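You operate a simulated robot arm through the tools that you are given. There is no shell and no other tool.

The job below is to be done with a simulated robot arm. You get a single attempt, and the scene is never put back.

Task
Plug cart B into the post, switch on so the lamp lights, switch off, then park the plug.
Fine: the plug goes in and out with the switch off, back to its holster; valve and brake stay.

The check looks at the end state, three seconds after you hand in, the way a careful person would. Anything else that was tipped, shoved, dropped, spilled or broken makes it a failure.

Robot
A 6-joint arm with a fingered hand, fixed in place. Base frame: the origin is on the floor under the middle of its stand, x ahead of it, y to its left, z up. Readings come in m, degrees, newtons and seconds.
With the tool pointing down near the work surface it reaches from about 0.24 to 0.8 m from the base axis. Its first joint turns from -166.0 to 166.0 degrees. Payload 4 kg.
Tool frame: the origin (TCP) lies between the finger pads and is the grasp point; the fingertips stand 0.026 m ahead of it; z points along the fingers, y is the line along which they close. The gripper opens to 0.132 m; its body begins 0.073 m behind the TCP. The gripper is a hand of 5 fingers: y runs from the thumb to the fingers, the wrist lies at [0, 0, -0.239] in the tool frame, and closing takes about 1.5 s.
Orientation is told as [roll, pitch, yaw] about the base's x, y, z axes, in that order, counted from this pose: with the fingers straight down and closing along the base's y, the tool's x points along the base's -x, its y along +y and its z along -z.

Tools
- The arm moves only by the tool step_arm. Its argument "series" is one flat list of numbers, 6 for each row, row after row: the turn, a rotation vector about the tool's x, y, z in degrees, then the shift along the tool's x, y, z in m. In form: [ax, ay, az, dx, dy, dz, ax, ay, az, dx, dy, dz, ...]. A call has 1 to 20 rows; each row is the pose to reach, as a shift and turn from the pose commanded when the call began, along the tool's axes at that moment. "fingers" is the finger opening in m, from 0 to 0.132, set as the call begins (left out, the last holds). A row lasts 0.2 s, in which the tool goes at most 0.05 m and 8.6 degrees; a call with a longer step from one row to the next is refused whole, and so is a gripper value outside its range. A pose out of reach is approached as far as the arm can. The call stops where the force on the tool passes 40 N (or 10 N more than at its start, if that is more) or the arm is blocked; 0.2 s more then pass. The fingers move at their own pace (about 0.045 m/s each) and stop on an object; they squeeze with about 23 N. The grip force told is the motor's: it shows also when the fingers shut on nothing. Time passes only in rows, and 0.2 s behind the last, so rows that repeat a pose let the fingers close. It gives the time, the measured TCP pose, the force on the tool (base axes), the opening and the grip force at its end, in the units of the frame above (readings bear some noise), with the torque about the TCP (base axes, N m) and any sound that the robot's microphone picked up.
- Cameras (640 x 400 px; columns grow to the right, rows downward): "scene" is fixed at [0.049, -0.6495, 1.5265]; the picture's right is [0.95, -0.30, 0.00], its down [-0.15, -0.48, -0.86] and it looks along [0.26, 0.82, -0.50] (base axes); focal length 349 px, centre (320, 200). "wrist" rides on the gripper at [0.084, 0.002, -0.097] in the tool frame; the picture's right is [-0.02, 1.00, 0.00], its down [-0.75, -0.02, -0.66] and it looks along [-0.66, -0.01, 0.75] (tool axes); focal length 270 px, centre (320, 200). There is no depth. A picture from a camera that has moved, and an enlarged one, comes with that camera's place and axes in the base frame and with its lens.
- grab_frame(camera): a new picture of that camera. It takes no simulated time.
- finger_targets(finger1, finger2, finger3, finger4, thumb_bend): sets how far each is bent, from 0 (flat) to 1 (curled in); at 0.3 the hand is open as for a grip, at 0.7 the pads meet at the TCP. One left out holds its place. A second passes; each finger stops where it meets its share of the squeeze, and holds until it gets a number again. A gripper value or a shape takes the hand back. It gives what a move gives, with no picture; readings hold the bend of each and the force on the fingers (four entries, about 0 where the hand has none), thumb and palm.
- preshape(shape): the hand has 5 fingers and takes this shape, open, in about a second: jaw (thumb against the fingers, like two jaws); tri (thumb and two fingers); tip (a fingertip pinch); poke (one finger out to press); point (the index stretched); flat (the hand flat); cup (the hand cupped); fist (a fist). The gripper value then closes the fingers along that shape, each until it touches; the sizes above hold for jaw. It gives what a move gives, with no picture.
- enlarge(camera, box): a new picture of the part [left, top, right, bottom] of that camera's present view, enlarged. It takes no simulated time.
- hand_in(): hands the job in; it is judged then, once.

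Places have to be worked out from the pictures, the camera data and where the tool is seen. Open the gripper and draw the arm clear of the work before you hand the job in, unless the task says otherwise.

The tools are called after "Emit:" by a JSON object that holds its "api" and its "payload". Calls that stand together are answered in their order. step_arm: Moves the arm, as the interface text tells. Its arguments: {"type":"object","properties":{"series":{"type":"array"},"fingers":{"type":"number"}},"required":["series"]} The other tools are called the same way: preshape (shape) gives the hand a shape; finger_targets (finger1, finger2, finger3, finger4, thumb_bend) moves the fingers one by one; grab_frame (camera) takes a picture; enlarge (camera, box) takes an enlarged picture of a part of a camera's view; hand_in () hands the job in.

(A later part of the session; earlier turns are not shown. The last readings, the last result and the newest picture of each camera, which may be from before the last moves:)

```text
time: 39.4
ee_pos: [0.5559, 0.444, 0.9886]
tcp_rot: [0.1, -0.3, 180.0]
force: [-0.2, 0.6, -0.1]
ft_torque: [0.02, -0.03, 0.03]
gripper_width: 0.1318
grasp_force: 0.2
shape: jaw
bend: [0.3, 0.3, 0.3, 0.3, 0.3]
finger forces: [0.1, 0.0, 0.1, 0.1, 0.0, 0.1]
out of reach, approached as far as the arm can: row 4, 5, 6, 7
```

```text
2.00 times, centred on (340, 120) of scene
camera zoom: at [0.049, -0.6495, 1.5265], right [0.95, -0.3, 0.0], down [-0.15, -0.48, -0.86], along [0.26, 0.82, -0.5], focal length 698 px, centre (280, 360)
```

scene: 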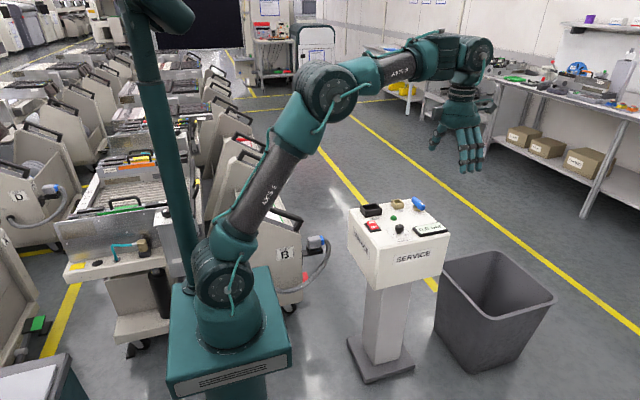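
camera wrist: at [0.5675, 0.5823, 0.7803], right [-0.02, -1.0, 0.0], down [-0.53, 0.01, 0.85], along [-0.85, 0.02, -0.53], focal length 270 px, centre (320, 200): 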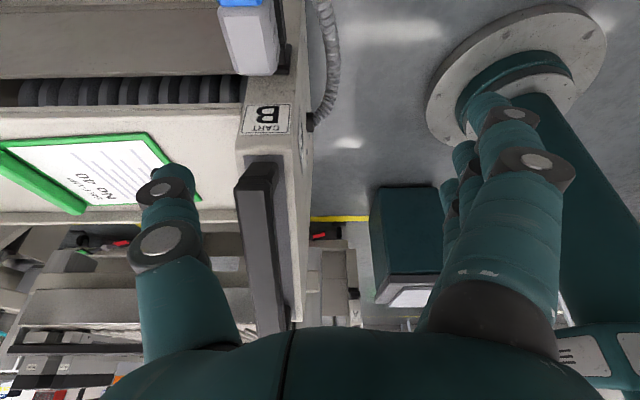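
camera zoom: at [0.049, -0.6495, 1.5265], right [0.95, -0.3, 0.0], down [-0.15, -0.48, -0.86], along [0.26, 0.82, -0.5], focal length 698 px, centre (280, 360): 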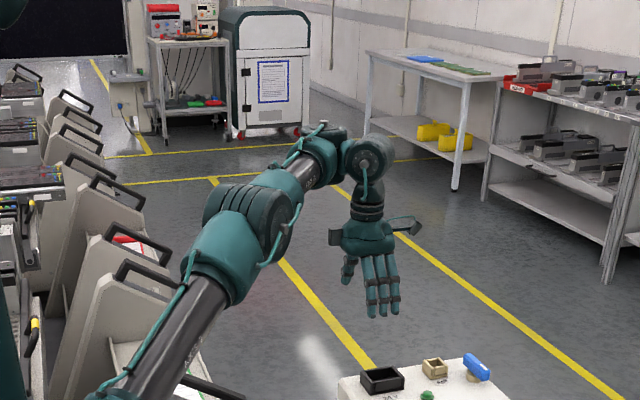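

It got stuck again while crossing the level-forearm pose, so I need to understand the wrist better. I enlarge the wrist strongly.

Emit:
{"api": "enlarge", "payload": {"camera": "scene", "box": [320, 70, 450, 190]}}

Emit:
{"api": "enlarge", "payload": {"camera": "scene", "box": [170, 80, 390, 320]}}

```text
3.33 times, centred on (385, 130) of scene
camera zoom: at [0.049, -0.6495, 1.5265], right [0.95, -0.3, 0.0], down [-0.15, -0.48, -0.86], along [0.26, 0.82, -0.5], focal length 1163 px, centre (103, 433)
```

zoom: 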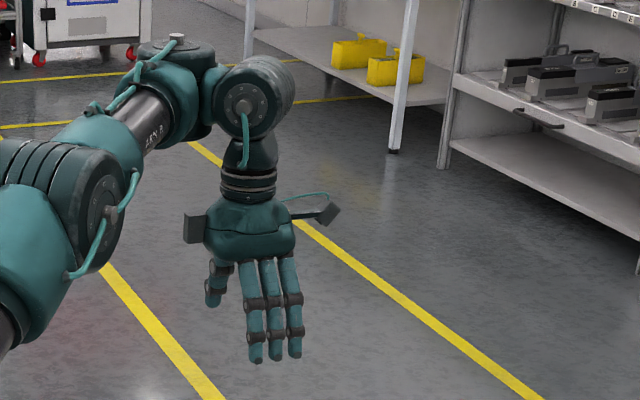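

```text
1.67 times, centred on (280, 200) of scene
camera zoom: at [0.049, -0.6495, 1.5265], right [0.95, -0.3, 0.0], down [-0.15, -0.48, -0.86], along [0.26, 0.82, -0.5], focal length 581 px, centre (387, 200)
```

zoom: 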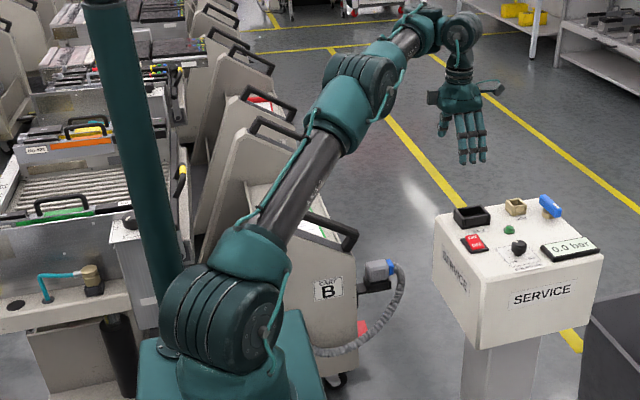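

I now understand: near a level forearm, yaw gets shared between two joints and it sticks. The start attitude relative to the arm (yaw ≈ azimuth − 23°) is the natural one. I'll unwind to that in free air at about (0.62, 0, 1.10), then descend with that attitude so the forearm slopes down properly before turning the hand.

Emit:
{"api": "step_arm", "payload": {"series": [0, 0, -7.85, 0.0032, 0.0222, -0.0056, 0, 0, -15.7, 0.0064, 0.0444, -0.0111, 0, 0, -23.55, 0.0096, 0.0666, -0.0167, 0, 0, -31.4, 0.0128, 0.0888, -0.0222, 0, 0, -39.25, 0.016, 0.111, -0.0278, 0, 0, -47.1, 0.0192, 0.1332, -0.0333, 0, 0, -54.95, 0.0224, 0.1554, -0.0389, 0, 0, -62.8, 0.0256, 0.1776, -0.0444, 0, 0, -70.65, 0.0288, 0.1998, -0.05, 0, 0, -78.5, 0.032, 0.222, -0.0555, 0, 0, -86.35, 0.0352, 0.2442, -0.0611, 0, 0, -94.2, 0.0384, 0.2664, -0.0666, 0, 0, -102.05, 0.0416, 0.2886, -0.0722, 0, 0, -109.9, 0.0448, 0.3108, -0.0777, 0, 0, -117.75, 0.048, 0.333, -0.0833, 0, 0, -125.6, 0.0512, 0.3552, -0.0888, 0, 0, -133.45, 0.0544, 0.3774, -0.0944, 0, 0, -141.3, 0.0576, 0.3996, -0.0999, 0, 0, -149.15, 0.0608, 0.4218, -0.1055, 0, 0, -157, 0.064, 0.444, -0.111]}}

Emit:
{"api": "grab_frame", "payload": {"camera": "scene"}}

```text
time: 43.6
ee_pos: [0.628, 0.0019, 1.1098]
tcp_rot: [0.0, 0.4, -22.8]
force: [-0.6, 0.1, -0.1]
ft_torque: [-0.01, 0.0, 0.05]
gripper_width: 0.132
grasp_force: 0.1
shape: jaw
bend: [0.3, 0.3, 0.3, 0.3, 0.3]
finger forces: [0.0, 0.1, 0.0, 0.0, 0.0, 0.0]
out of reach, approached as far as the arm can: row 1, 2, 3, 4, 5, 6, 7, 8, 9, 10, 11, 12, 13, 14, 15, 16, 17, 18, 19, 20
```

```text
taken
```

scene: 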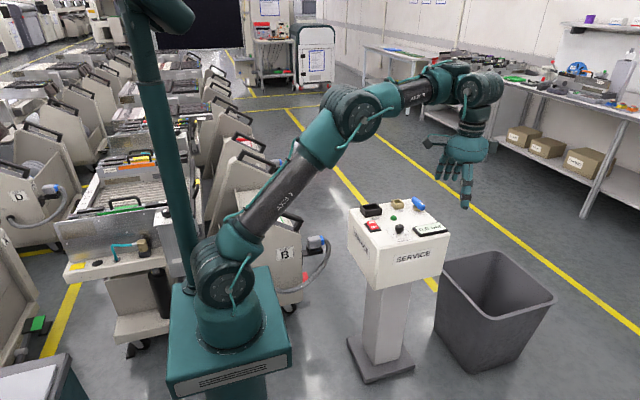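

Still some offset in that joint (knob swung toward the camera side). I'll rise to z≈1.22 with this natural yaw so it re-centres, then look.

Emit:
{"api": "step_arm", "payload": {"series": [0, 0, 0, 0, 0, -0.03, 0, 0, 0, 0, 0, -0.06, 0, 0, 0, 0, 0, -0.09, 0, 0, 0, 0, 0, -0.12, 0, 0, 0, 0, 0, -0.12, 0, 0, 0, 0, 0, -0.12]}}

Emit:
{"api": "enlarge", "payload": {"camera": "scene", "box": [300, 0, 520, 180]}}

```text
time: 45.0
ee_pos: [0.6274, -0.0005, 1.228]
tcp_rot: [0.1, 0.1, -22.9]
force: [1.0, 1.0, 0.0]
ft_torque: [0.01, 0.03, 0.01]
gripper_width: 0.1319
grasp_force: 0.0
shape: jaw
bend: [0.3, 0.3, 0.3, 0.3, 0.3]
finger forces: [0.0, 0.0, 0.0, 0.0, 0.0, 0.0]
```

```text
2.22 times, centred on (410, 90) of scene
camera zoom: at [0.049, -0.6495, 1.5265], right [0.95, -0.3, 0.0], down [-0.15, -0.48, -0.86], along [0.26, 0.82, -0.5], focal length 775 px, centre (120, 444)
```

zoom: 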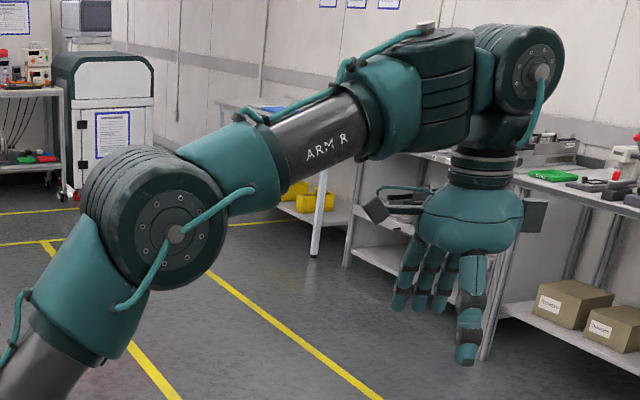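

The wrist is centred (knob outboard along the forearm). Now I descend in-plane with this natural yaw to about (0.58, 0, 0.95).

Emit:
{"api": "step_arm", "payload": {"series": [0, 0, 0, 0.0054, -0.0023, 0.0348, 0, 0, 0, 0.0108, -0.0046, 0.0695, 0, 0, 0, 0.0162, -0.0069, 0.1043, 0, 0, 0, 0.0217, -0.0092, 0.139, 0, 0, 0, 0.0271, -0.0114, 0.1738, 0, 0, 0, 0.0325, -0.0137, 0.2085, 0, 0, 0, 0.0379, -0.016, 0.2433, 0, 0, 0, 0.0433, -0.0183, 0.278]}}

Emit:
{"api": "enlarge", "payload": {"camera": "scene", "box": [260, 40, 520, 240]}}

```text
time: 46.8
ee_pos: [0.5806, 0.0016, 0.9516]
tcp_rot: [0.1, 0.0, -23.0]
force: [-0.2, -0.5, -0.2]
ft_torque: [0.02, -0.03, -0.02]
gripper_width: 0.1318
grasp_force: 0.1
shape: jaw
bend: [0.3, 0.3, 0.3, 0.3, 0.3]
finger forces: [0.1, 0.1, 0.0, 0.1, 0.0, 0.0]
```

```text
2.00 times, centred on (390, 140) of scene
camera zoom: at [0.049, -0.6495, 1.5265], right [0.95, -0.3, 0.0], down [-0.15, -0.48, -0.86], along [0.26, 0.82, -0.5], focal length 698 px, centre (180, 320)
```

zoom: 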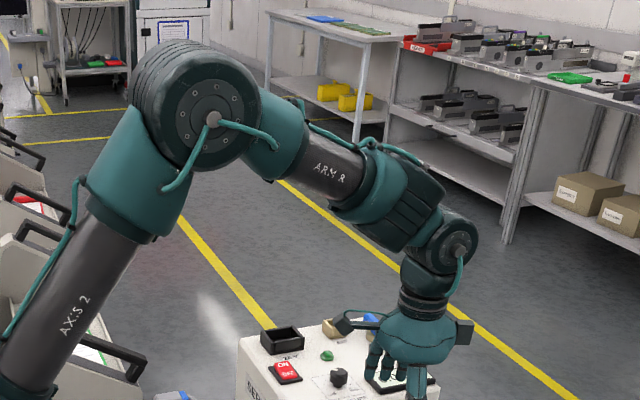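

The elbow is now bent with the forearm sloping down and no flags: the proper working configuration. Next I turn the yaw here toward −180 in free air (first 160°) and watch for flags.

Emit:
{"api": "step_arm", "payload": {"series": [0, 0, 8, 0, 0, 0, 0, 0, 16, 0, 0, 0, 0, 0, 24, 0, 0, 0, 0, 0, 32, 0, 0, 0, 0, 0, 40, 0, 0, 0, 0, 0, 48, 0, 0, 0, 0, 0, 56, 0, 0, 0, 0, 0, 64, 0, 0, 0, 0, 0, 72, 0, 0, 0, 0, 0, 80, 0, 0, 0, 0, 0, 88, 0, 0, 0, 0, 0, 96, 0, 0, 0, 0, 0, 104, 0, 0, 0, 0, 0, 112, 0, 0, 0, 0, 0, 120, 0, 0, 0, 0, 0, 128, 0, 0, 0, 0, 0, 136, 0, 0, 0, 0, 0, 144, 0, 0, 0, 0, 0, 152, 0, 0, 0, 0, 0, 157, 0, 0, 0]}}

```text
time: 51.0
ee_pos: [0.5795, 0.0003, 0.9536]
tcp_rot: [-0.1, 0.0, 179.9]
force: [0.6, -0.4, -0.9]
ft_torque: [0.0, -0.02, 0.01]
gripper_width: 0.132
grasp_force: 0.0
shape: jaw
bend: [0.3, 0.3, 0.3, 0.3, 0.3]
finger forces: [0.0, 0.1, 0.1, 0.2, 0.0, 0.1]
```

No flags at yaw −180. I continue another 60° to test that the margin needed at the plug (relative −237°) exists.

Emit:
{"api": "step_arm", "payload": {"series": [0, 0, 8, 0, 0, 0, 0, 0, 16, 0, 0, 0, 0, 0, 24, 0, 0, 0, 0, 0, 32, 0, 0, 0, 0, 0, 40, 0, 0, 0, 0, 0, 48, 0, 0, 0, 0, 0, 56, 0, 0, 0, 0, 0, 62, 0, 0, 0]}}

Emit:
{"api": "enlarge", "payload": {"camera": "scene", "box": [260, 40, 520, 240]}}

```text
time: 52.8
ee_pos: [0.58, -0.0001, 0.9521]
tcp_rot: [0.0, -0.1, 117.9]
force: [0.2, 0.5, 0.8]
ft_torque: [0.04, 0.0, -0.01]
gripper_width: 0.1319
grasp_force: 0.0
shape: jaw
bend: [0.3, 0.3, 0.3, 0.3, 0.3]
finger forces: [0.0, 0.0, 0.0, 0.0, 0.0, 0.0]
```

```text
2.00 times, centred on (390, 140) of scene
camera zoom: at [0.049, -0.6495, 1.5265], right [0.95, -0.3, 0.0], down [-0.15, -0.48, -0.86], along [0.26, 0.82, -0.5], focal length 698 px, centre (180, 320)
```

zoom: 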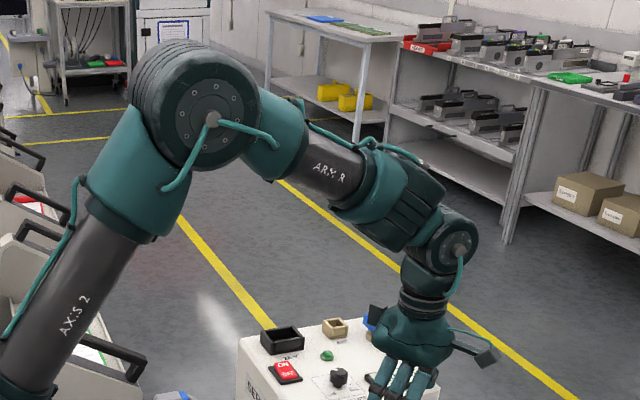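

Excellent: relative −242° works with the joint well pinned. The plug sits about 0.79 m out and low, so I'll need to lean the palm ~12° toward the base there, which uses more of the last joint's range. So I test another 24° here in free air.

Emit:
{"api": "step_arm", "payload": {"series": [0, 0, 4, 0, 0, 0, 0, 0, 8, 0, 0, 0, 0, 0, 12, 0, 0, 0, 0, 0, 16, 0, 0, 0, 0, 0, 20, 0, 0, 0, 0, 0, 24, 0, 0, 0]}}

```text
time: 54.2
ee_pos: [0.5814, -0.0203, 0.9525]
tcp_rot: [0.0, 0.6, 95.0]
force: [-0.9, -0.1, 0.3]
ft_torque: [0.0, 0.01, -0.01]
gripper_width: 0.1319
grasp_force: 0.1
shape: jaw
bend: [0.3, 0.3, 0.3, 0.3, 0.3]
finger forces: [0.1, 0.0, 0.0, 0.0, 0.0, 0.0]
out of reach, approached as far as the arm can: row 6
```

The limit is at relative −263°, leaving enough margin. Now I go back to yaw −180 while moving over toward the plug, ending at about (0.46, 0.52, 0.90).

Emit:
{"api": "step_arm", "payload": {"series": [0, 0, -6.1, -0.0392, 0.0053, 0.0037, 0, 0, -12.1, -0.0784, 0.0106, 0.0075, 0, 0, -18.2, -0.1176, 0.0158, 0.0112, 0, 0, -24.3, -0.1568, 0.0211, 0.015, 0, 0, -30.4, -0.196, 0.0264, 0.0187, 0, 0, -36.4, -0.2352, 0.0317, 0.0225, 0, 0, -42.5, -0.2744, 0.037, 0.0262, 0, 0, -48.6, -0.3135, 0.0422, 0.03, 0, 0, -54.6, -0.3527, 0.0475, 0.0337, 0, 0, -60.7, -0.3919, 0.0528, 0.0375, 0, 0, -66.8, -0.4311, 0.0581, 0.0412, 0, 0, -72.9, -0.4703, 0.0633, 0.045, 0, 0, -78.9, -0.5095, 0.0686, 0.0487, 0, 0, -85, -0.5487, 0.0739, 0.0525]}}

Emit:
{"api": "enlarge", "payload": {"camera": "scene", "box": [200, 60, 440, 260]}}

```text
time: 57.2
ee_pos: [0.4698, 0.524, 0.9011]
tcp_rot: [-0.2, 0.0, 179.1]
force: [0.1, 0.3, 0.2]
ft_torque: [0.02, 0.01, 0.01]
gripper_width: 0.1317
grasp_force: 0.1
shape: jaw
bend: [0.3, 0.3, 0.3, 0.3, 0.3]
finger forces: [0.0, 0.1, 0.0, 0.0, 0.0, 0.0]
```

```text
2.00 times, centred on (320, 160) of scene
camera zoom: at [0.049, -0.6495, 1.5265], right [0.95, -0.3, 0.0], down [-0.15, -0.48, -0.86], along [0.26, 0.82, -0.5], focal length 698 px, centre (320, 280)
```

zoom: 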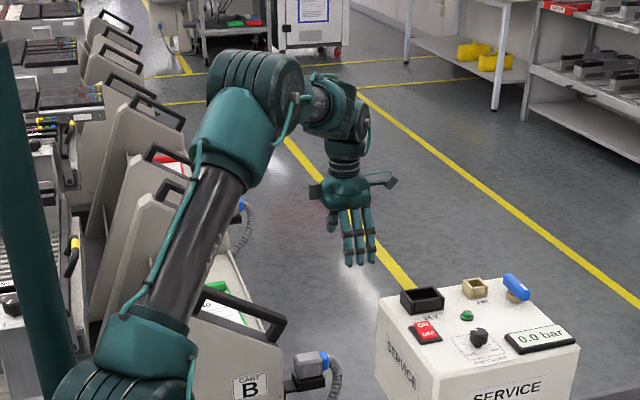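

No flags, and the elbow is bent as it should be. Now I come down toward the plug with a 12° lean (palm toward the base), to a point behind and above it at about (0.455, 0.60, 0.70).

Emit:
{"api": "step_arm", "payload": {"series": [2, 0, -0.15, -0.0025, -0.0127, 0.0333, 4, 0, -0.3, -0.005, -0.0253, 0.0667, 6, 0, -0.45, -0.0075, -0.038, 0.1, 8, 0, -0.6, -0.01, -0.0507, 0.1333, 10, 0, -0.75, -0.0125, -0.0633, 0.1667, 12, 0, -0.9, -0.015, -0.076, 0.2]}}

Emit:
{"api": "grab_frame", "payload": {"camera": "wrist"}}

Emit:
{"api": "enlarge", "payload": {"camera": "scene", "box": [240, 120, 400, 270]}}

```text
time: 58.6
ee_pos: [0.4527, 0.5998, 0.7025]
tcp_rot: [-12.2, 0.1, 179.9]
force: [-0.1, 0.5, -0.4]
ft_torque: [-0.02, 0.03, -0.03]
gripper_width: 0.1318
grasp_force: 0.0
shape: jaw
bend: [0.3, 0.3, 0.3, 0.3, 0.3]
finger forces: [0.1, 0.0, 0.0, 0.1, 0.0, 0.1]
```

```text
taken
camera wrist: at [0.5373, 0.5772, 0.7982], right [-0.02, -0.98, -0.21], down [-0.75, -0.12, 0.65], along [-0.66, 0.17, -0.73], focal length 270 px, centre (320, 200)
```

wrist: 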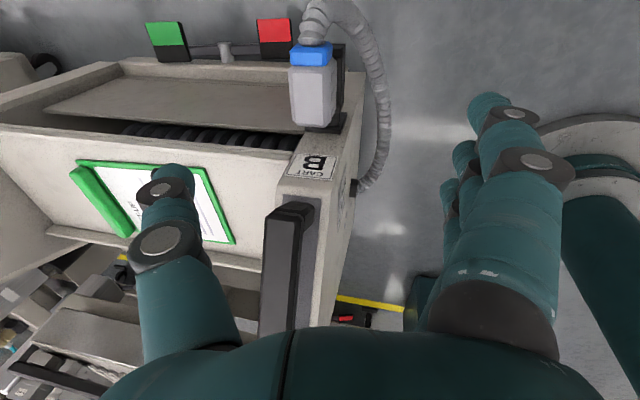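

```text
2.67 times, centred on (320, 195) of scene
camera zoom: at [0.049, -0.6495, 1.5265], right [0.95, -0.3, 0.0], down [-0.15, -0.48, -0.86], along [0.26, 0.82, -0.5], focal length 930 px, centre (320, 213)
```

zoom: 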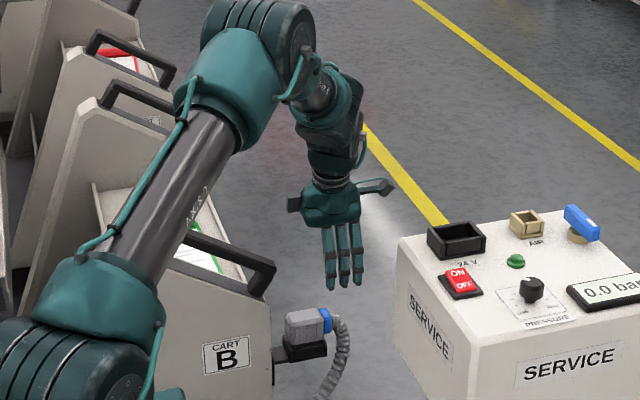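

No flags with the lean. I enlarge the plug in this closer wrist view to refine its position.

Emit:
{"api": "enlarge", "payload": {"camera": "wrist", "box": [260, 0, 400, 140]}}

Emit:
{"api": "enlarge", "payload": {"camera": "wrist", "box": [240, 120, 380, 260]}}

```text
2.86 times, centred on (330, 70) of wrist
camera zoom: at [0.5373, 0.5772, 0.7982], right [-0.02, -0.98, -0.21], down [-0.75, -0.12, 0.65], along [-0.66, 0.17, -0.73], focal length 772 px, centre (291, 571)
```

zoom: 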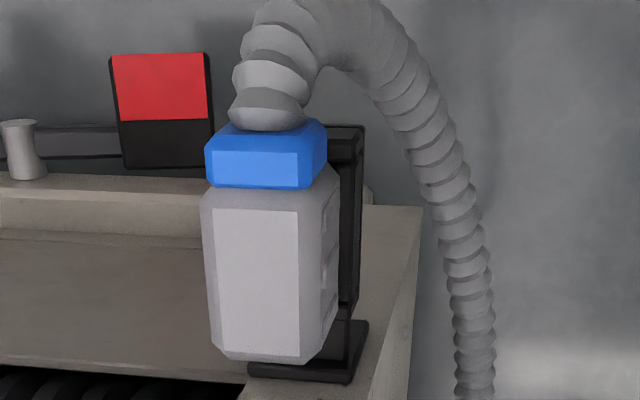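

```text
2.86 times, centred on (310, 190) of wrist
camera zoom: at [0.5373, 0.5772, 0.7982], right [-0.02, -0.98, -0.21], down [-0.75, -0.12, 0.65], along [-0.66, 0.17, -0.73], focal length 772 px, centre (349, 229)
```

zoom: 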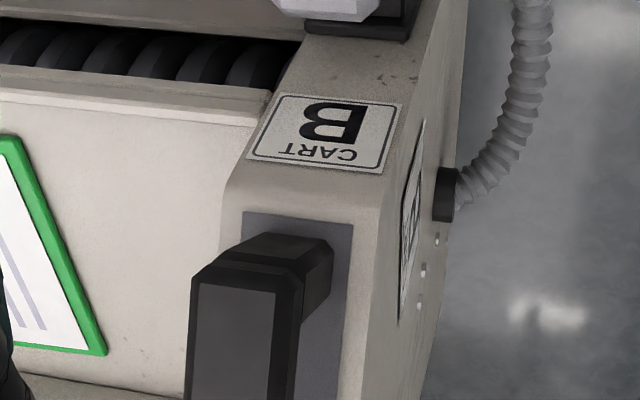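

The plug's hood centre is at about (0.432, 0.649) with its top at z≈0.532. The handle end is at x≈0.378, z≈0.645. I advance along the tool axis to about 45 mm short of the grasp, keeping x≈0.456 for clearance, and then check the gap.

Emit:
{"api": "step_arm", "payload": {"series": [0, 0, 0, 0.001, -0.003, 0.035, 0, 0, 0, 0.002, -0.006, 0.07, 0, 0, 0, 0.003, -0.009, 0.105, 0, 0, 0, 0.003, -0.011, 0.139]}}

Emit:
{"api": "grab_frame", "payload": {"camera": "wrist"}}

Emit:
{"api": "enlarge", "payload": {"camera": "scene", "box": [270, 170, 370, 260]}}

```text
time: 59.6
ee_pos: [0.4598, 0.6404, 0.5708]
tcp_rot: [-12.2, 0.1, 179.9]
force: [-0.1, 0.9, 0.3]
ft_torque: [0.0, 0.03, 0.01]
gripper_width: 0.1319
grasp_force: 0.0
shape: jaw
bend: [0.3, 0.3, 0.3, 0.3, 0.3]
finger forces: [0.0, 0.0, 0.0, 0.0, 0.1, 0.0]
```

```text
taken
camera wrist: at [0.5439, 0.6177, 0.6661], right [-0.02, -0.98, -0.21], down [-0.75, -0.12, 0.65], along [-0.66, 0.17, -0.73], focal length 270 px, centre (320, 200)
```

wrist: 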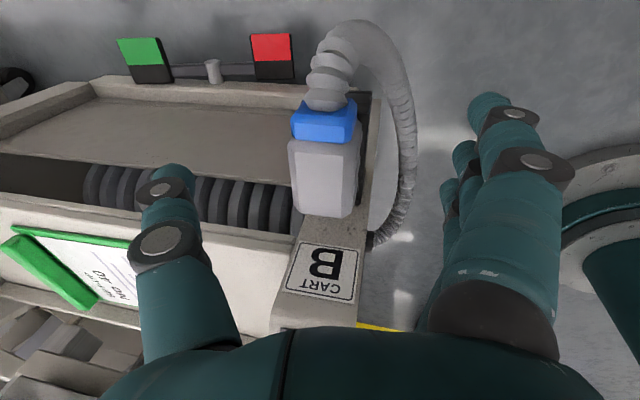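

```text
4.44 times, centred on (320, 215) of scene
camera zoom: at [0.049, -0.6495, 1.5265], right [0.95, -0.3, 0.0], down [-0.15, -0.48, -0.86], along [0.26, 0.82, -0.5], focal length 1550 px, centre (320, 133)
```

zoom: 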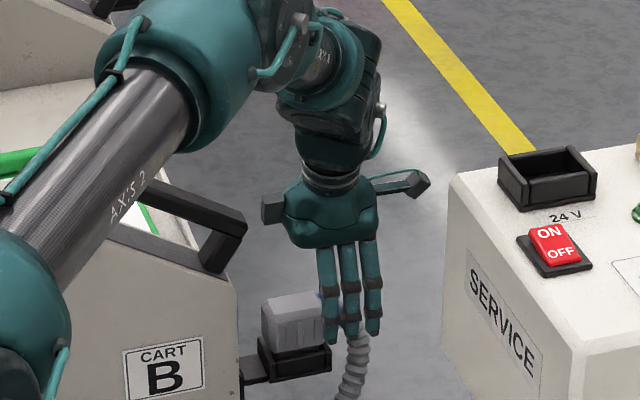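

The palm box clears the handle end by about 13 mm in the scene view at x=0.460. I enlarge the plug in the wrist view to refine its position.

Emit:
{"api": "enlarge", "payload": {"camera": "wrist", "box": [260, 60, 400, 240]}}

Emit:
{"api": "enlarge", "payload": {"camera": "scene", "box": [295, 205, 345, 250]}}

```text
2.22 times, centred on (330, 150) of wrist
camera zoom: at [0.5439, 0.6177, 0.6661], right [-0.02, -0.98, -0.21], down [-0.75, -0.12, 0.65], along [-0.66, 0.17, -0.73], focal length 601 px, centre (298, 311)
```

zoom: 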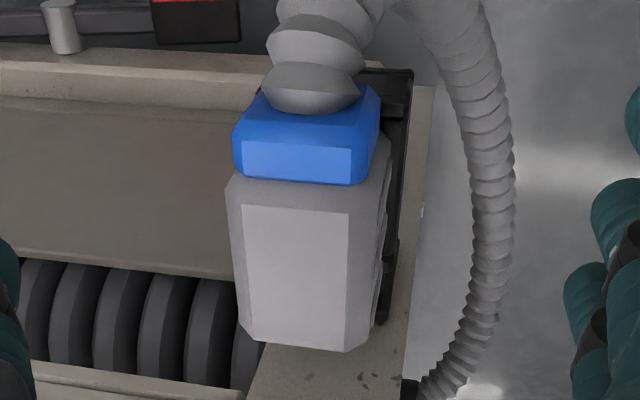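

```text
8.89 times, centred on (320, 228) of scene
camera zoom: at [0.049, -0.6495, 1.5265], right [0.95, -0.3, 0.0], down [-0.15, -0.48, -0.86], along [0.26, 0.82, -0.5], focal length 3101 px, centre (320, -44)
```

zoom: 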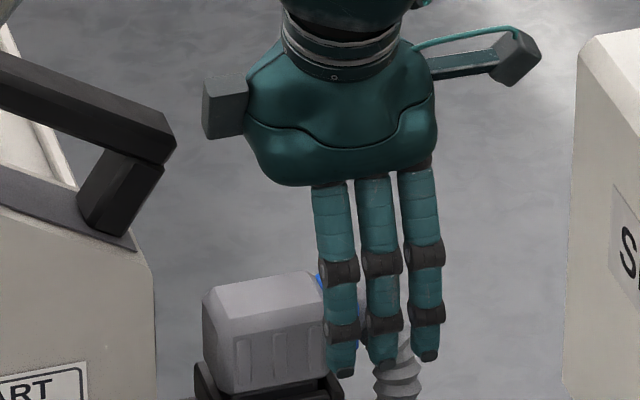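

The plug centre refines to (0.435, 0.649), and the gap to the handle is about 13 mm. I'll descend along the tool axis to TCP ≈ (0.453, 0.649, 0.522), shifting 6 mm toward the plug.

Emit:
{"api": "step_arm", "payload": {"series": [0, 0, 0, -0.002, 0.0005, 0.015, 0, 0, 0, -0.004, 0.001, 0.03, 0, 0, 0, -0.006, 0.0017, 0.042, 0, 0, 0, -0.006, 0.0017, 0.0495]}}

Emit:
{"api": "enlarge", "payload": {"camera": "scene", "box": [290, 205, 350, 260]}}

Emit:
{"api": "grab_frame", "payload": {"camera": "wrist"}}

```text
time: 60.6
ee_pos: [0.4526, 0.647, 0.5208]
tcp_rot: [-12.1, 0.2, 179.9]
force: [0.1, -0.1, 0.5]
ft_torque: [-0.02, -0.02, 0.02]
gripper_width: 0.132
grasp_force: 0.1
shape: jaw
bend: [0.3, 0.3, 0.3, 0.3, 0.3]
finger forces: [0.0, 0.0, 0.0, 0.1, 0.0, 0.0]
```

```text
7.27 times, centred on (320, 232) of scene
camera zoom: at [0.049, -0.6495, 1.5265], right [0.95, -0.3, 0.0], down [-0.15, -0.48, -0.86], along [0.26, 0.82, -0.5], focal length 2537 px, centre (320, -36)
```

zoom: 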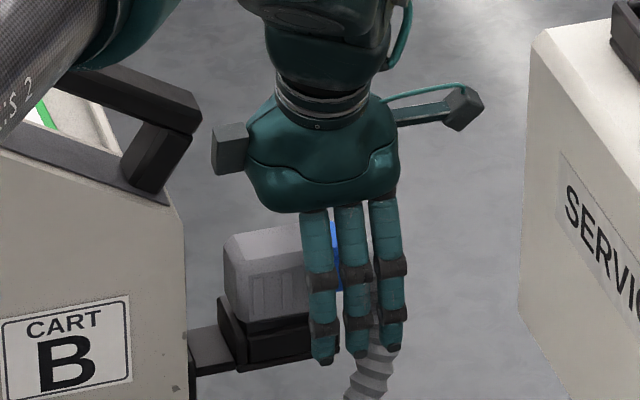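

```text
taken
camera wrist: at [0.537, 0.6251, 0.6167], right [-0.02, -0.98, -0.21], down [-0.75, -0.12, 0.65], along [-0.66, 0.17, -0.73], focal length 270 px, centre (320, 200)
```

wrist: 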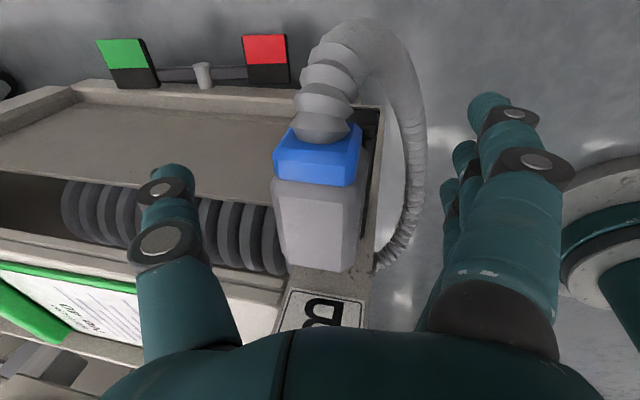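

The gap to the handle is still about 6–7 mm and there's no contact. Before closing, I zoom in to check exactly which fingers face the hood.

Emit:
{"api": "enlarge", "payload": {"camera": "scene", "box": [305, 225, 337, 255]}}

Emit:
{"api": "enlarge", "payload": {"camera": "wrist", "box": [400, 60, 600, 260]}}

Emit:
{"api": "enlarge", "payload": {"camera": "wrist", "box": [100, 100, 400, 300]}}

```text
13.33 times, centred on (321, 240) of scene
camera zoom: at [0.049, -0.6495, 1.5265], right [0.95, -0.3, 0.0], down [-0.15, -0.48, -0.86], along [0.26, 0.82, -0.5], focal length 4651 px, centre (307, -333)
```

zoom: 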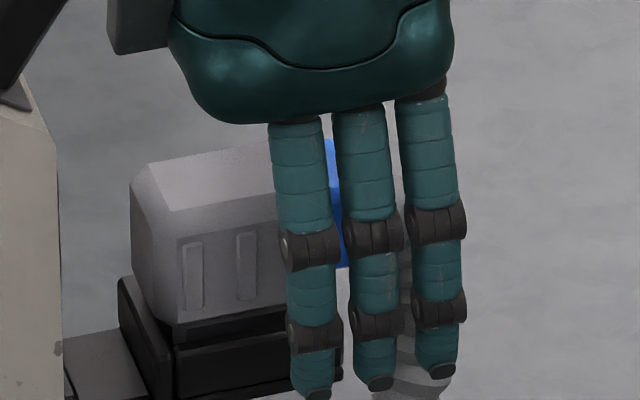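

```text
2.00 times, centred on (500, 160) of wrist
camera zoom: at [0.537, 0.6251, 0.6167], right [-0.02, -0.98, -0.21], down [-0.75, -0.12, 0.65], along [-0.66, 0.17, -0.73], focal length 541 px, centre (-40, 280)
```

zoom: 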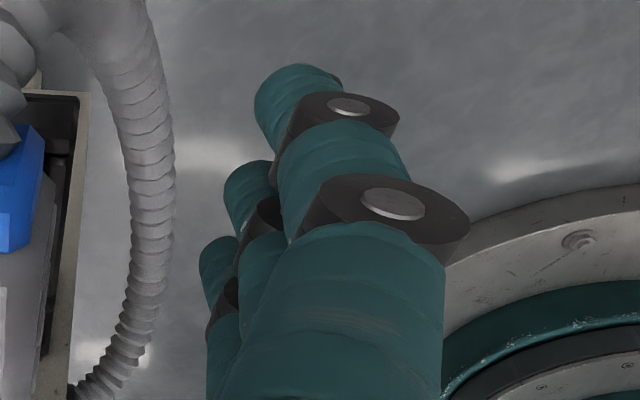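

```text
2.00 times, centred on (250, 200) of wrist
camera zoom: at [0.537, 0.6251, 0.6167], right [-0.02, -0.98, -0.21], down [-0.75, -0.12, 0.65], along [-0.66, 0.17, -0.73], focal length 541 px, centre (460, 200)
```

zoom: 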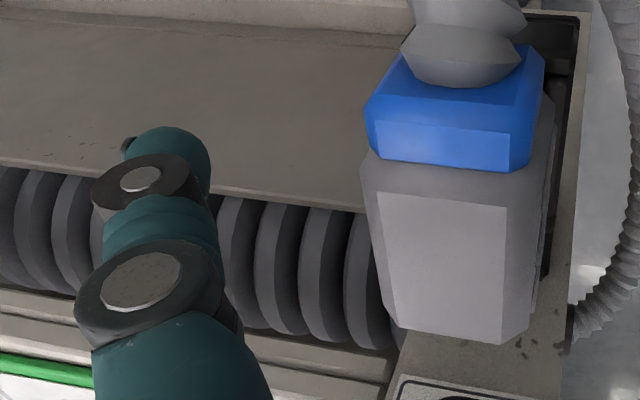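

Three fingers and the thumb are in play: the fingers at x≈0.437, 0.462 and 0.486, the thumb near 0.457, and the tips at z≈0.486, about level with the holster rim. I'll raise the hand 8 mm to keep the tips above the rim and shift 4 mm toward the cart for a better hold, watching the force.

Emit:
{"api": "step_arm", "payload": {"series": [0, 0, 0, 0, -0.0017, -0.0078, 0, 0, 0, -0.002, -0.0017, -0.0078, 0, 0, 0, -0.004, -0.0017, -0.0078]}}

Emit:
{"api": "enlarge", "payload": {"camera": "scene", "box": [297, 212, 337, 252]}}

```text
time: 61.4
ee_pos: [0.4486, 0.6473, 0.5281]
tcp_rot: [-12.3, 0.2, 180.0]
force: [-0.5, -0.4, 1.0]
ft_torque: [0.0, 0.01, -0.04]
gripper_width: 0.1319
grasp_force: 0.1
shape: jaw
bend: [0.3, 0.3, 0.3, 0.3, 0.3]
finger forces: [0.1, 0.1, 0.0, 0.0, 0.1, 0.1]
```

```text
10.00 times, centred on (317, 232) of scene
camera zoom: at [0.049, -0.6495, 1.5265], right [0.95, -0.3, 0.0], down [-0.15, -0.48, -0.86], along [0.26, 0.82, -0.5], focal length 3488 px, centre (350, -120)
```

zoom: 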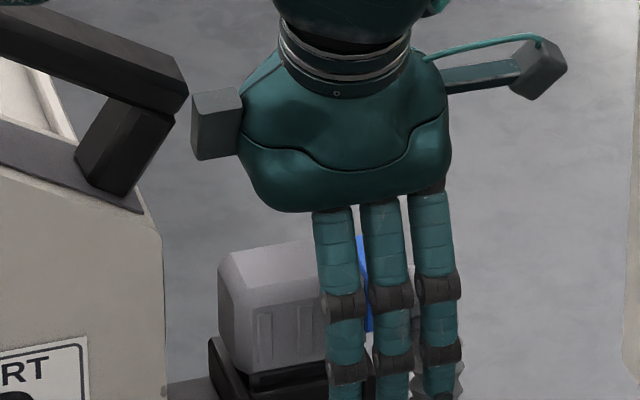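

The box is now within a couple of millimetres of the handle corner with no contact force, which is as close as I'll go. I close the fingers on the hood.

Emit:
{"api": "step_arm", "payload": {"series": [0, 0, 0, 0, 0, 0, 0, 0, 0, 0, 0, 0, 0, 0, 0, 0, 0, 0, 0, 0, 0, 0, 0, 0, 0, 0, 0, 0, 0, 0, 0, 0, 0, 0, 0, 0, 0, 0, 0, 0, 0, 0, 0, 0, 0, 0, 0, 0, 0, 0, 0, 0, 0, 0], "fingers": 0.02}}

Emit:
{"api": "grab_frame", "payload": {"camera": "wrist"}}

Emit:
{"api": "enlarge", "payload": {"camera": "scene", "box": [297, 212, 337, 252]}}

```text
time: 63.4
ee_pos: [0.4481, 0.6467, 0.5274]
tcp_rot: [-12.2, 0.1, 179.9]
force: [1.0, -0.7, -0.5]
ft_torque: [-0.11, -0.01, 0.06]
gripper_width: 0.033
grasp_force: 22.9
shape: jaw
bend: [0.66, 0.73, 0.73, 0.73, 0.71]
finger forces: [0.0, 7.3, 6.5, 6.0, 19.1, 0.1]
```

```text
taken
camera wrist: at [0.5326, 0.6252, 0.6235], right [-0.02, -0.98, -0.21], down [-0.75, -0.12, 0.65], along [-0.66, 0.17, -0.73], focal length 270 px, centre (320, 200)
```

wrist: 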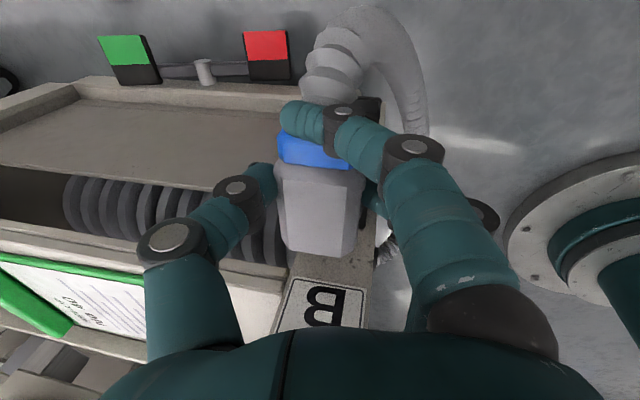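

```text
10.00 times, centred on (317, 232) of scene
camera zoom: at [0.049, -0.6495, 1.5265], right [0.95, -0.3, 0.0], down [-0.15, -0.48, -0.86], along [0.26, 0.82, -0.5], focal length 3488 px, centre (350, -120)
```

zoom: 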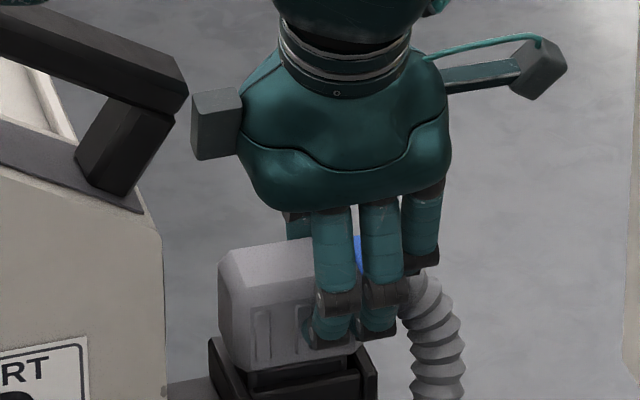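

Firm grip: the thumb reads 19 N against three fingers (7.3, 6.5 and 6.0 N), with the index finger free over the collar. I now lift straight up 30 mm in small steps and check the force.

Emit:
{"api": "step_arm", "payload": {"series": [0, 0, 0, 0, -0.0011, -0.0049, 0, 0, 0, 0, -0.0021, -0.0098, 0, 0, 0, 0, -0.0032, -0.0147, 0, 0, 0, 0, -0.0042, -0.0196, 0, 0, 0, 0, -0.0053, -0.0244, 0, 0, 0, 0, -0.0063, -0.0293]}}

Emit:
{"api": "enlarge", "payload": {"camera": "scene", "box": [297, 207, 341, 252]}}

```text
time: 64.8
ee_pos: [0.4478, 0.646, 0.5585]
tcp_rot: [-12.1, 0.2, 179.9]
force: [-0.9, -1.2, -2.4]
ft_torque: [0.02, -0.02, 0.01]
gripper_width: 0.0326
grasp_force: 23.1
shape: jaw
bend: [0.66, 0.73, 0.73, 0.73, 0.71]
finger forces: [0.1, 7.3, 6.1, 5.7, 19.1, 0.0]
```

```text
8.89 times, centred on (319, 230) of scene
camera zoom: at [0.049, -0.6495, 1.5265], right [0.95, -0.3, 0.0], down [-0.15, -0.48, -0.86], along [0.26, 0.82, -0.5], focal length 3101 px, centre (329, -62)
```

zoom: 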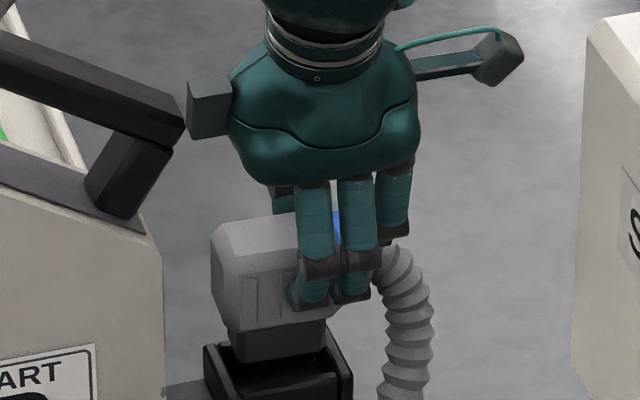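

The plug came out cleanly, level, with about 2.4 N of weight. I lift another 40 mm straight up, then edge away from the handle in +x.

Emit:
{"api": "step_arm", "payload": {"series": [0, 0, 0, 0, -0.0021, -0.0098, 0, 0, 0, 0, -0.0042, -0.0196, 0, 0, 0, 0, -0.0063, -0.0293, 0, 0, 0, 0.002, -0.0085, -0.0391, 0, 0, 0, 0.01, -0.0127, -0.0587, 0, 0, 0, 0.02, -0.0169, -0.0782]}}

Emit:
{"api": "grab_frame", "payload": {"camera": "scene"}}

Emit:
{"api": "enlarge", "payload": {"camera": "scene", "box": [260, 170, 380, 290]}}

```text
time: 66.2
ee_pos: [0.4689, 0.6459, 0.6388]
tcp_rot: [-12.1, 0.2, 180.0]
force: [0.1, 0.2, -2.2]
ft_torque: [-0.04, -0.05, -0.02]
gripper_width: 0.0327
grasp_force: 22.9
shape: jaw
bend: [0.66, 0.73, 0.73, 0.73, 0.71]
finger forces: [0.0, 7.2, 6.3, 5.7, 19.0, 0.1]
```

```text
taken
```

scene: 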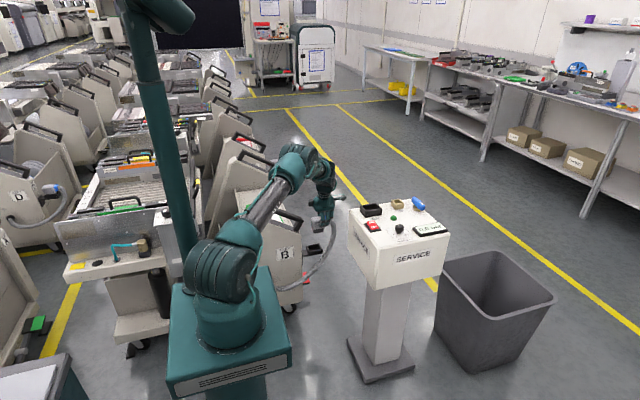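

```text
3.33 times, centred on (320, 230) of scene
camera zoom: at [0.049, -0.6495, 1.5265], right [0.95, -0.3, 0.0], down [-0.15, -0.48, -0.86], along [0.26, 0.82, -0.5], focal length 1163 px, centre (320, 100)
```

zoom: 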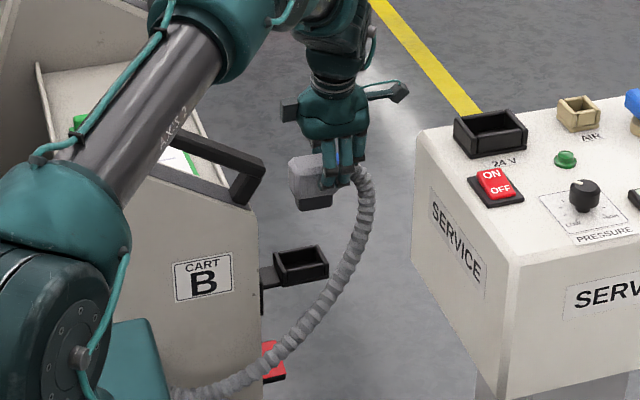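

The plug is free and the cable just follows, with no extra pull (2.2 N weight only). I now carry it up and over to above the 24 V socket, ending near TCP (0.60, 0.39, 0.935), keeping the same orientation.

Emit:
{"api": "step_arm", "payload": {"series": [0, 0, 0, 0.0053, 0.0028, -0.0418, 0, 0, 0, 0.0105, 0.0055, -0.0836, 0, 0, 0, 0.0158, 0.0083, -0.1253, 0, 0, 0, 0.021, 0.011, -0.1671, 0, 0, 0, 0.031, 0.0291, -0.2017, 0, 0, 0, 0.041, 0.0472, -0.2363, 0, 0, 0, 0.051, 0.0652, -0.2709, 0, 0, 0, 0.061, 0.0833, -0.3055, 0, 0, 0, 0.0843, 0.1181, -0.3181, 0, 0, 0, 0.1077, 0.1529, -0.3308, 0, 0, 0, 0.131, 0.1877, -0.3434]}}

Emit:
{"api": "grab_frame", "payload": {"camera": "wrist"}}

Emit:
{"api": "enlarge", "payload": {"camera": "scene", "box": [330, 120, 450, 240]}}

```text
time: 68.6
ee_pos: [0.5993, 0.3901, 0.9354]
tcp_rot: [-12.3, 0.1, -180.1]
force: [0.2, 0.7, -2.3]
ft_torque: [-0.03, -0.03, 0.02]
gripper_width: 0.0324
grasp_force: 22.9
shape: jaw
bend: [0.66, 0.73, 0.73, 0.73, 0.71]
finger forces: [0.0, 7.4, 6.0, 5.7, 19.2, 0.1]
```

```text
taken
camera wrist: at [0.6832, 0.368, 1.0295], right [-0.02, -0.98, -0.21], down [-0.75, -0.12, 0.65], along [-0.66, 0.17, -0.73], focal length 270 px, centre (320, 200)
```

wrist: 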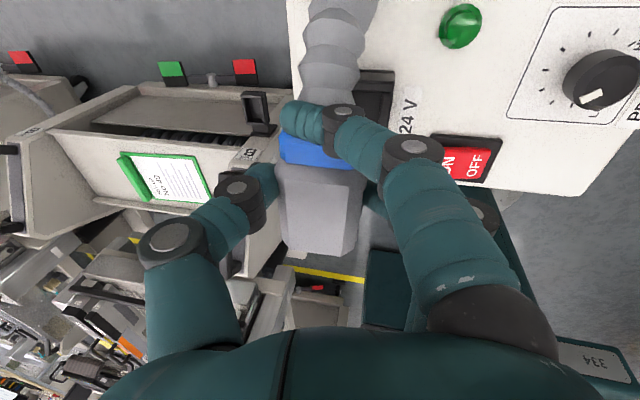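

```text
3.33 times, centred on (390, 180) of scene
camera zoom: at [0.049, -0.6495, 1.5265], right [0.95, -0.3, 0.0], down [-0.15, -0.48, -0.86], along [0.26, 0.82, -0.5], focal length 1163 px, centre (87, 267)
```

zoom: 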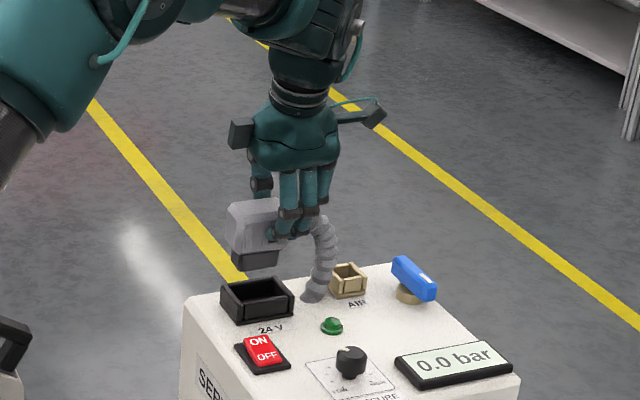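

The plug hangs level over the post with good grip. I enlarge the socket and plug to align them accurately.

Emit:
{"api": "enlarge", "payload": {"camera": "scene", "box": [375, 170, 435, 225]}}

Emit:
{"api": "enlarge", "payload": {"camera": "wrist", "box": [260, 40, 520, 260]}}

```text
7.27 times, centred on (405, 198) of scene
camera zoom: at [0.049, -0.6495, 1.5265], right [0.95, -0.3, 0.0], down [-0.15, -0.48, -0.86], along [0.26, 0.82, -0.5], focal length 2537 px, centre (-298, 218)
```

zoom: 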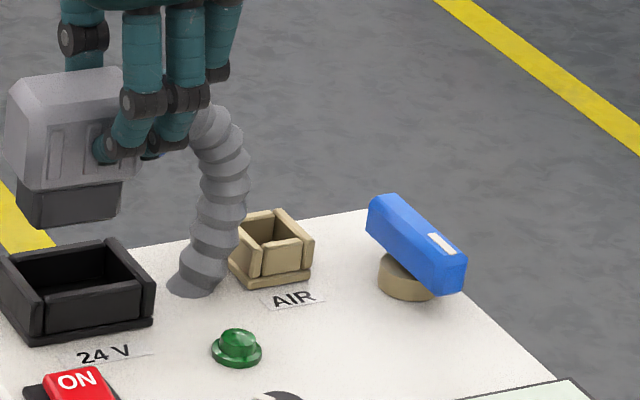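

```text
1.82 times, centred on (390, 150) of wrist
camera zoom: at [0.6832, 0.368, 1.0295], right [-0.02, -0.98, -0.21], down [-0.75, -0.12, 0.65], along [-0.66, 0.17, -0.73], focal length 491 px, centre (193, 291)
```

zoom: 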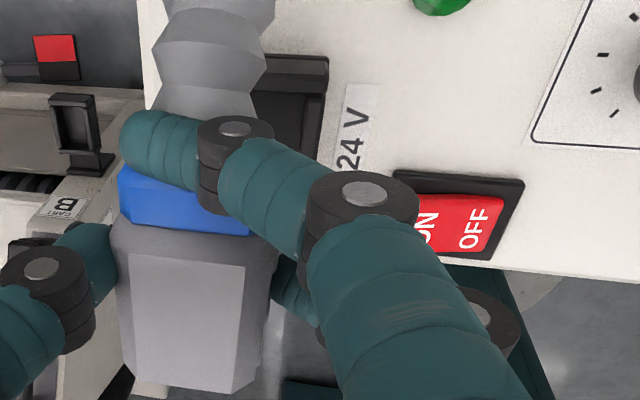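

I center a larger zoom on the socket and the plug.

Emit:
{"api": "enlarge", "payload": {"camera": "scene", "box": [362, 170, 414, 222]}}

```text
7.69 times, centred on (388, 196) of scene
camera zoom: at [0.049, -0.6495, 1.5265], right [0.95, -0.3, 0.0], down [-0.15, -0.48, -0.86], along [0.26, 0.82, -0.5], focal length 2683 px, centre (-203, 231)
```

zoom: 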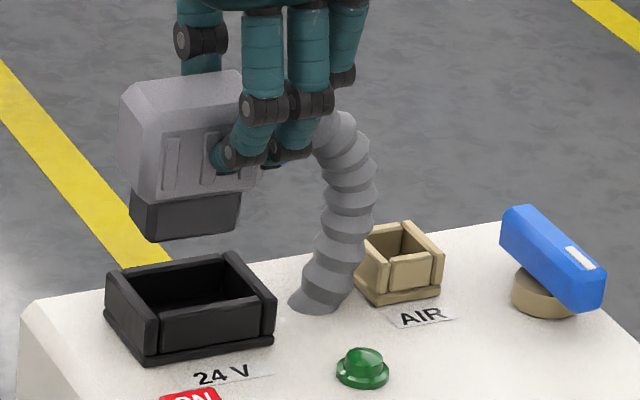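

I zoom strongly on the plug to measure its tilt and the insert's position relative to the socket opening.

Emit:
{"api": "enlarge", "payload": {"camera": "scene", "box": [370, 175, 400, 203]}}

Emit:
{"api": "enlarge", "payload": {"camera": "scene", "box": [368, 198, 402, 220]}}

```text
14.29 times, centred on (385, 189) of scene
camera zoom: at [0.049, -0.6495, 1.5265], right [0.95, -0.3, 0.0], down [-0.15, -0.48, -0.86], along [0.26, 0.82, -0.5], focal length 4983 px, centre (-609, 357)
```

zoom: 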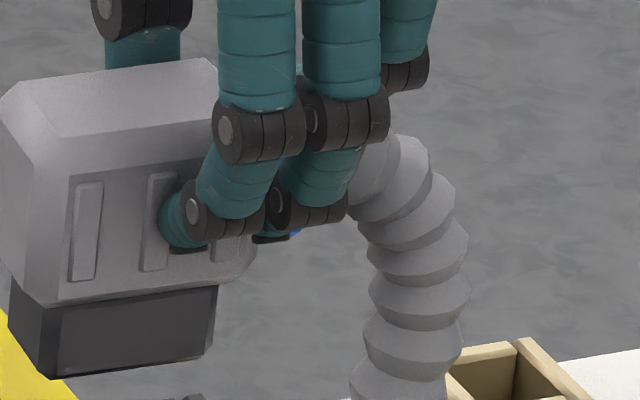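

```text
16.00 times, centred on (385, 209) of scene
camera zoom: at [0.049, -0.6495, 1.5265], right [0.95, -0.3, 0.0], down [-0.15, -0.48, -0.86], along [0.26, 0.82, -0.5], focal length 5581 px, centre (-720, 56)
```

zoom: 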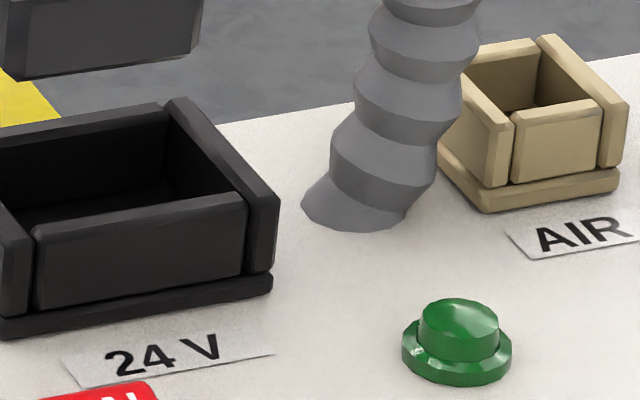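

The plug is upright to within about 1°. I take one more zoom framing the whole socket.

Emit:
{"api": "enlarge", "payload": {"camera": "scene", "box": [366, 196, 402, 219]}}

Emit:
{"api": "enlarge", "payload": {"camera": "scene", "box": [358, 180, 402, 222]}}

```text
16.00 times, centred on (384, 208) of scene
camera zoom: at [0.049, -0.6495, 1.5265], right [0.95, -0.3, 0.0], down [-0.15, -0.48, -0.86], along [0.26, 0.82, -0.5], focal length 5581 px, centre (-704, 80)
```

zoom: 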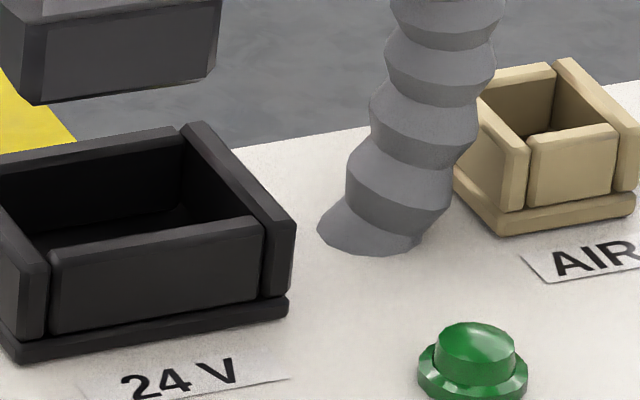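

```text
9.52 times, centred on (380, 201) of scene
camera zoom: at [0.049, -0.6495, 1.5265], right [0.95, -0.3, 0.0], down [-0.15, -0.48, -0.86], along [0.26, 0.82, -0.5], focal length 3322 px, centre (-251, 190)
```

zoom: 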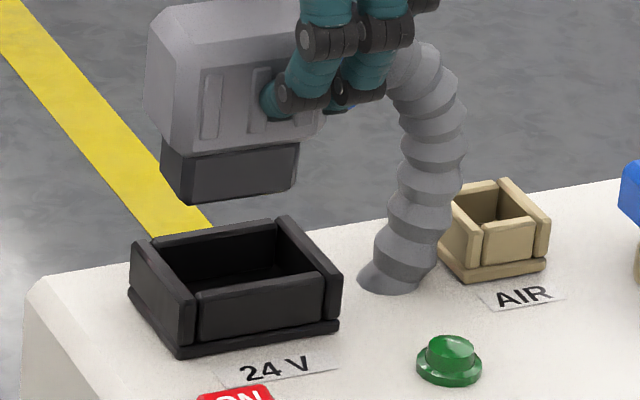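

In the scene view the insert's centre is about 4 mm short in x and about 4 mm too far in +y relative to the socket opening (centre ≈ (0.585, 0.387), rim z≈0.827). The opening leaves several mm of play. I correct this and descend 28 mm to hover just above the rim.

Emit:
{"api": "step_arm", "payload": {"series": [0, 0, 0, 0.002, 0.0035, 0.009, 0, 0, 0, 0.004, 0.007, 0.018, 0, 0, 0, 0.004, 0.0103, 0.0264, 0, 0, 0, 0.004, 0.0103, 0.0264]}}

Emit:
{"api": "enlarge", "payload": {"camera": "scene", "box": [358, 180, 402, 222]}}

Emit:
{"api": "enlarge", "payload": {"camera": "wrist", "box": [240, 40, 480, 260]}}

```text
time: 69.6
ee_pos: [0.6039, 0.3877, 0.9059]
tcp_rot: [-12.3, 0.2, 179.9]
force: [1.1, -0.2, -0.3]
ft_torque: [-0.01, -0.01, 0.03]
gripper_width: 0.0324
grasp_force: 22.4
shape: jaw
bend: [0.66, 0.73, 0.73, 0.73, 0.71]
finger forces: [0.0, 7.2, 6.3, 6.0, 19.0, 0.1]
```

```text
9.52 times, centred on (380, 201) of scene
camera zoom: at [0.049, -0.6495, 1.5265], right [0.95, -0.3, 0.0], down [-0.15, -0.48, -0.86], along [0.26, 0.82, -0.5], focal length 3322 px, centre (-251, 190)
```

zoom: 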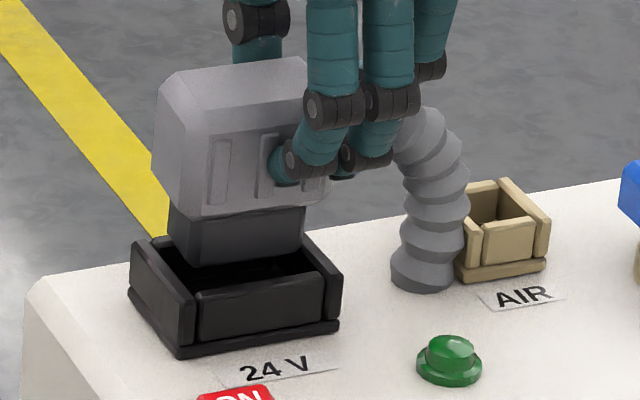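

```text
1.82 times, centred on (360, 150) of wrist
camera zoom: at [0.6873, 0.3646, 1.0012], right [-0.02, -0.98, -0.21], down [-0.75, -0.12, 0.65], along [-0.66, 0.17, -0.73], focal length 491 px, centre (247, 291)
```

zoom: 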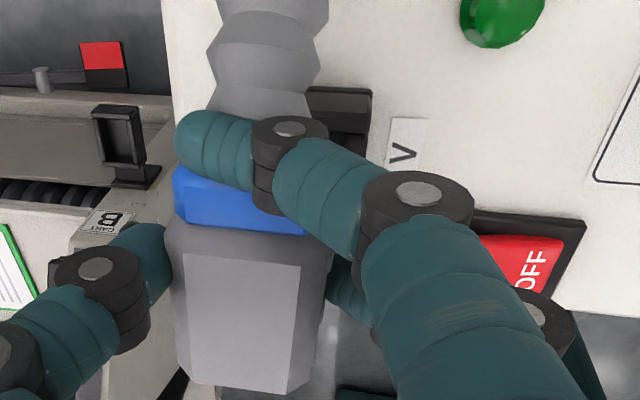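

The insert is centred over the opening in the scene view, about 5 mm above the rim. I descend 20 mm in small steps.

Emit:
{"api": "step_arm", "payload": {"series": [0, 0, 0, 0, 0.0011, 0.0049, 0, 0, 0, 0, 0.0021, 0.0098, 0, 0, 0, 0, 0.0032, 0.0147, 0, 0, 0, 0, 0.0042, 0.0195]}}

Emit:
{"api": "enlarge", "payload": {"camera": "scene", "box": [358, 180, 402, 222]}}

```text
time: 70.5
ee_pos: [0.6055, 0.3844, 0.8941]
tcp_rot: [-12.3, 0.4, 179.6]
force: [-5.2, -9.6, 18.9]
ft_torque: [-0.26, 0.19, 0.08]
gripper_width: 0.034
grasp_force: 22.8
shape: jaw
bend: [0.66, 0.73, 0.73, 0.74, 0.73]
finger forces: [0.0, 9.0, 8.6, 7.8, 20.1, 0.0]
stopped in row 4: the force on the tool passed its limit at 42 N (the readings are from after the stop); the commanded pose is now the measured one
```

```text
9.52 times, centred on (380, 201) of scene
camera zoom: at [0.049, -0.6495, 1.5265], right [0.95, -0.3, 0.0], down [-0.15, -0.48, -0.86], along [0.26, 0.82, -0.5], focal length 3322 px, centre (-251, 190)
```

zoom: 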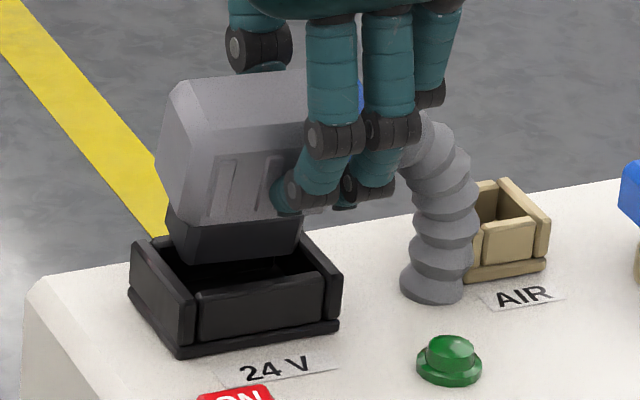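

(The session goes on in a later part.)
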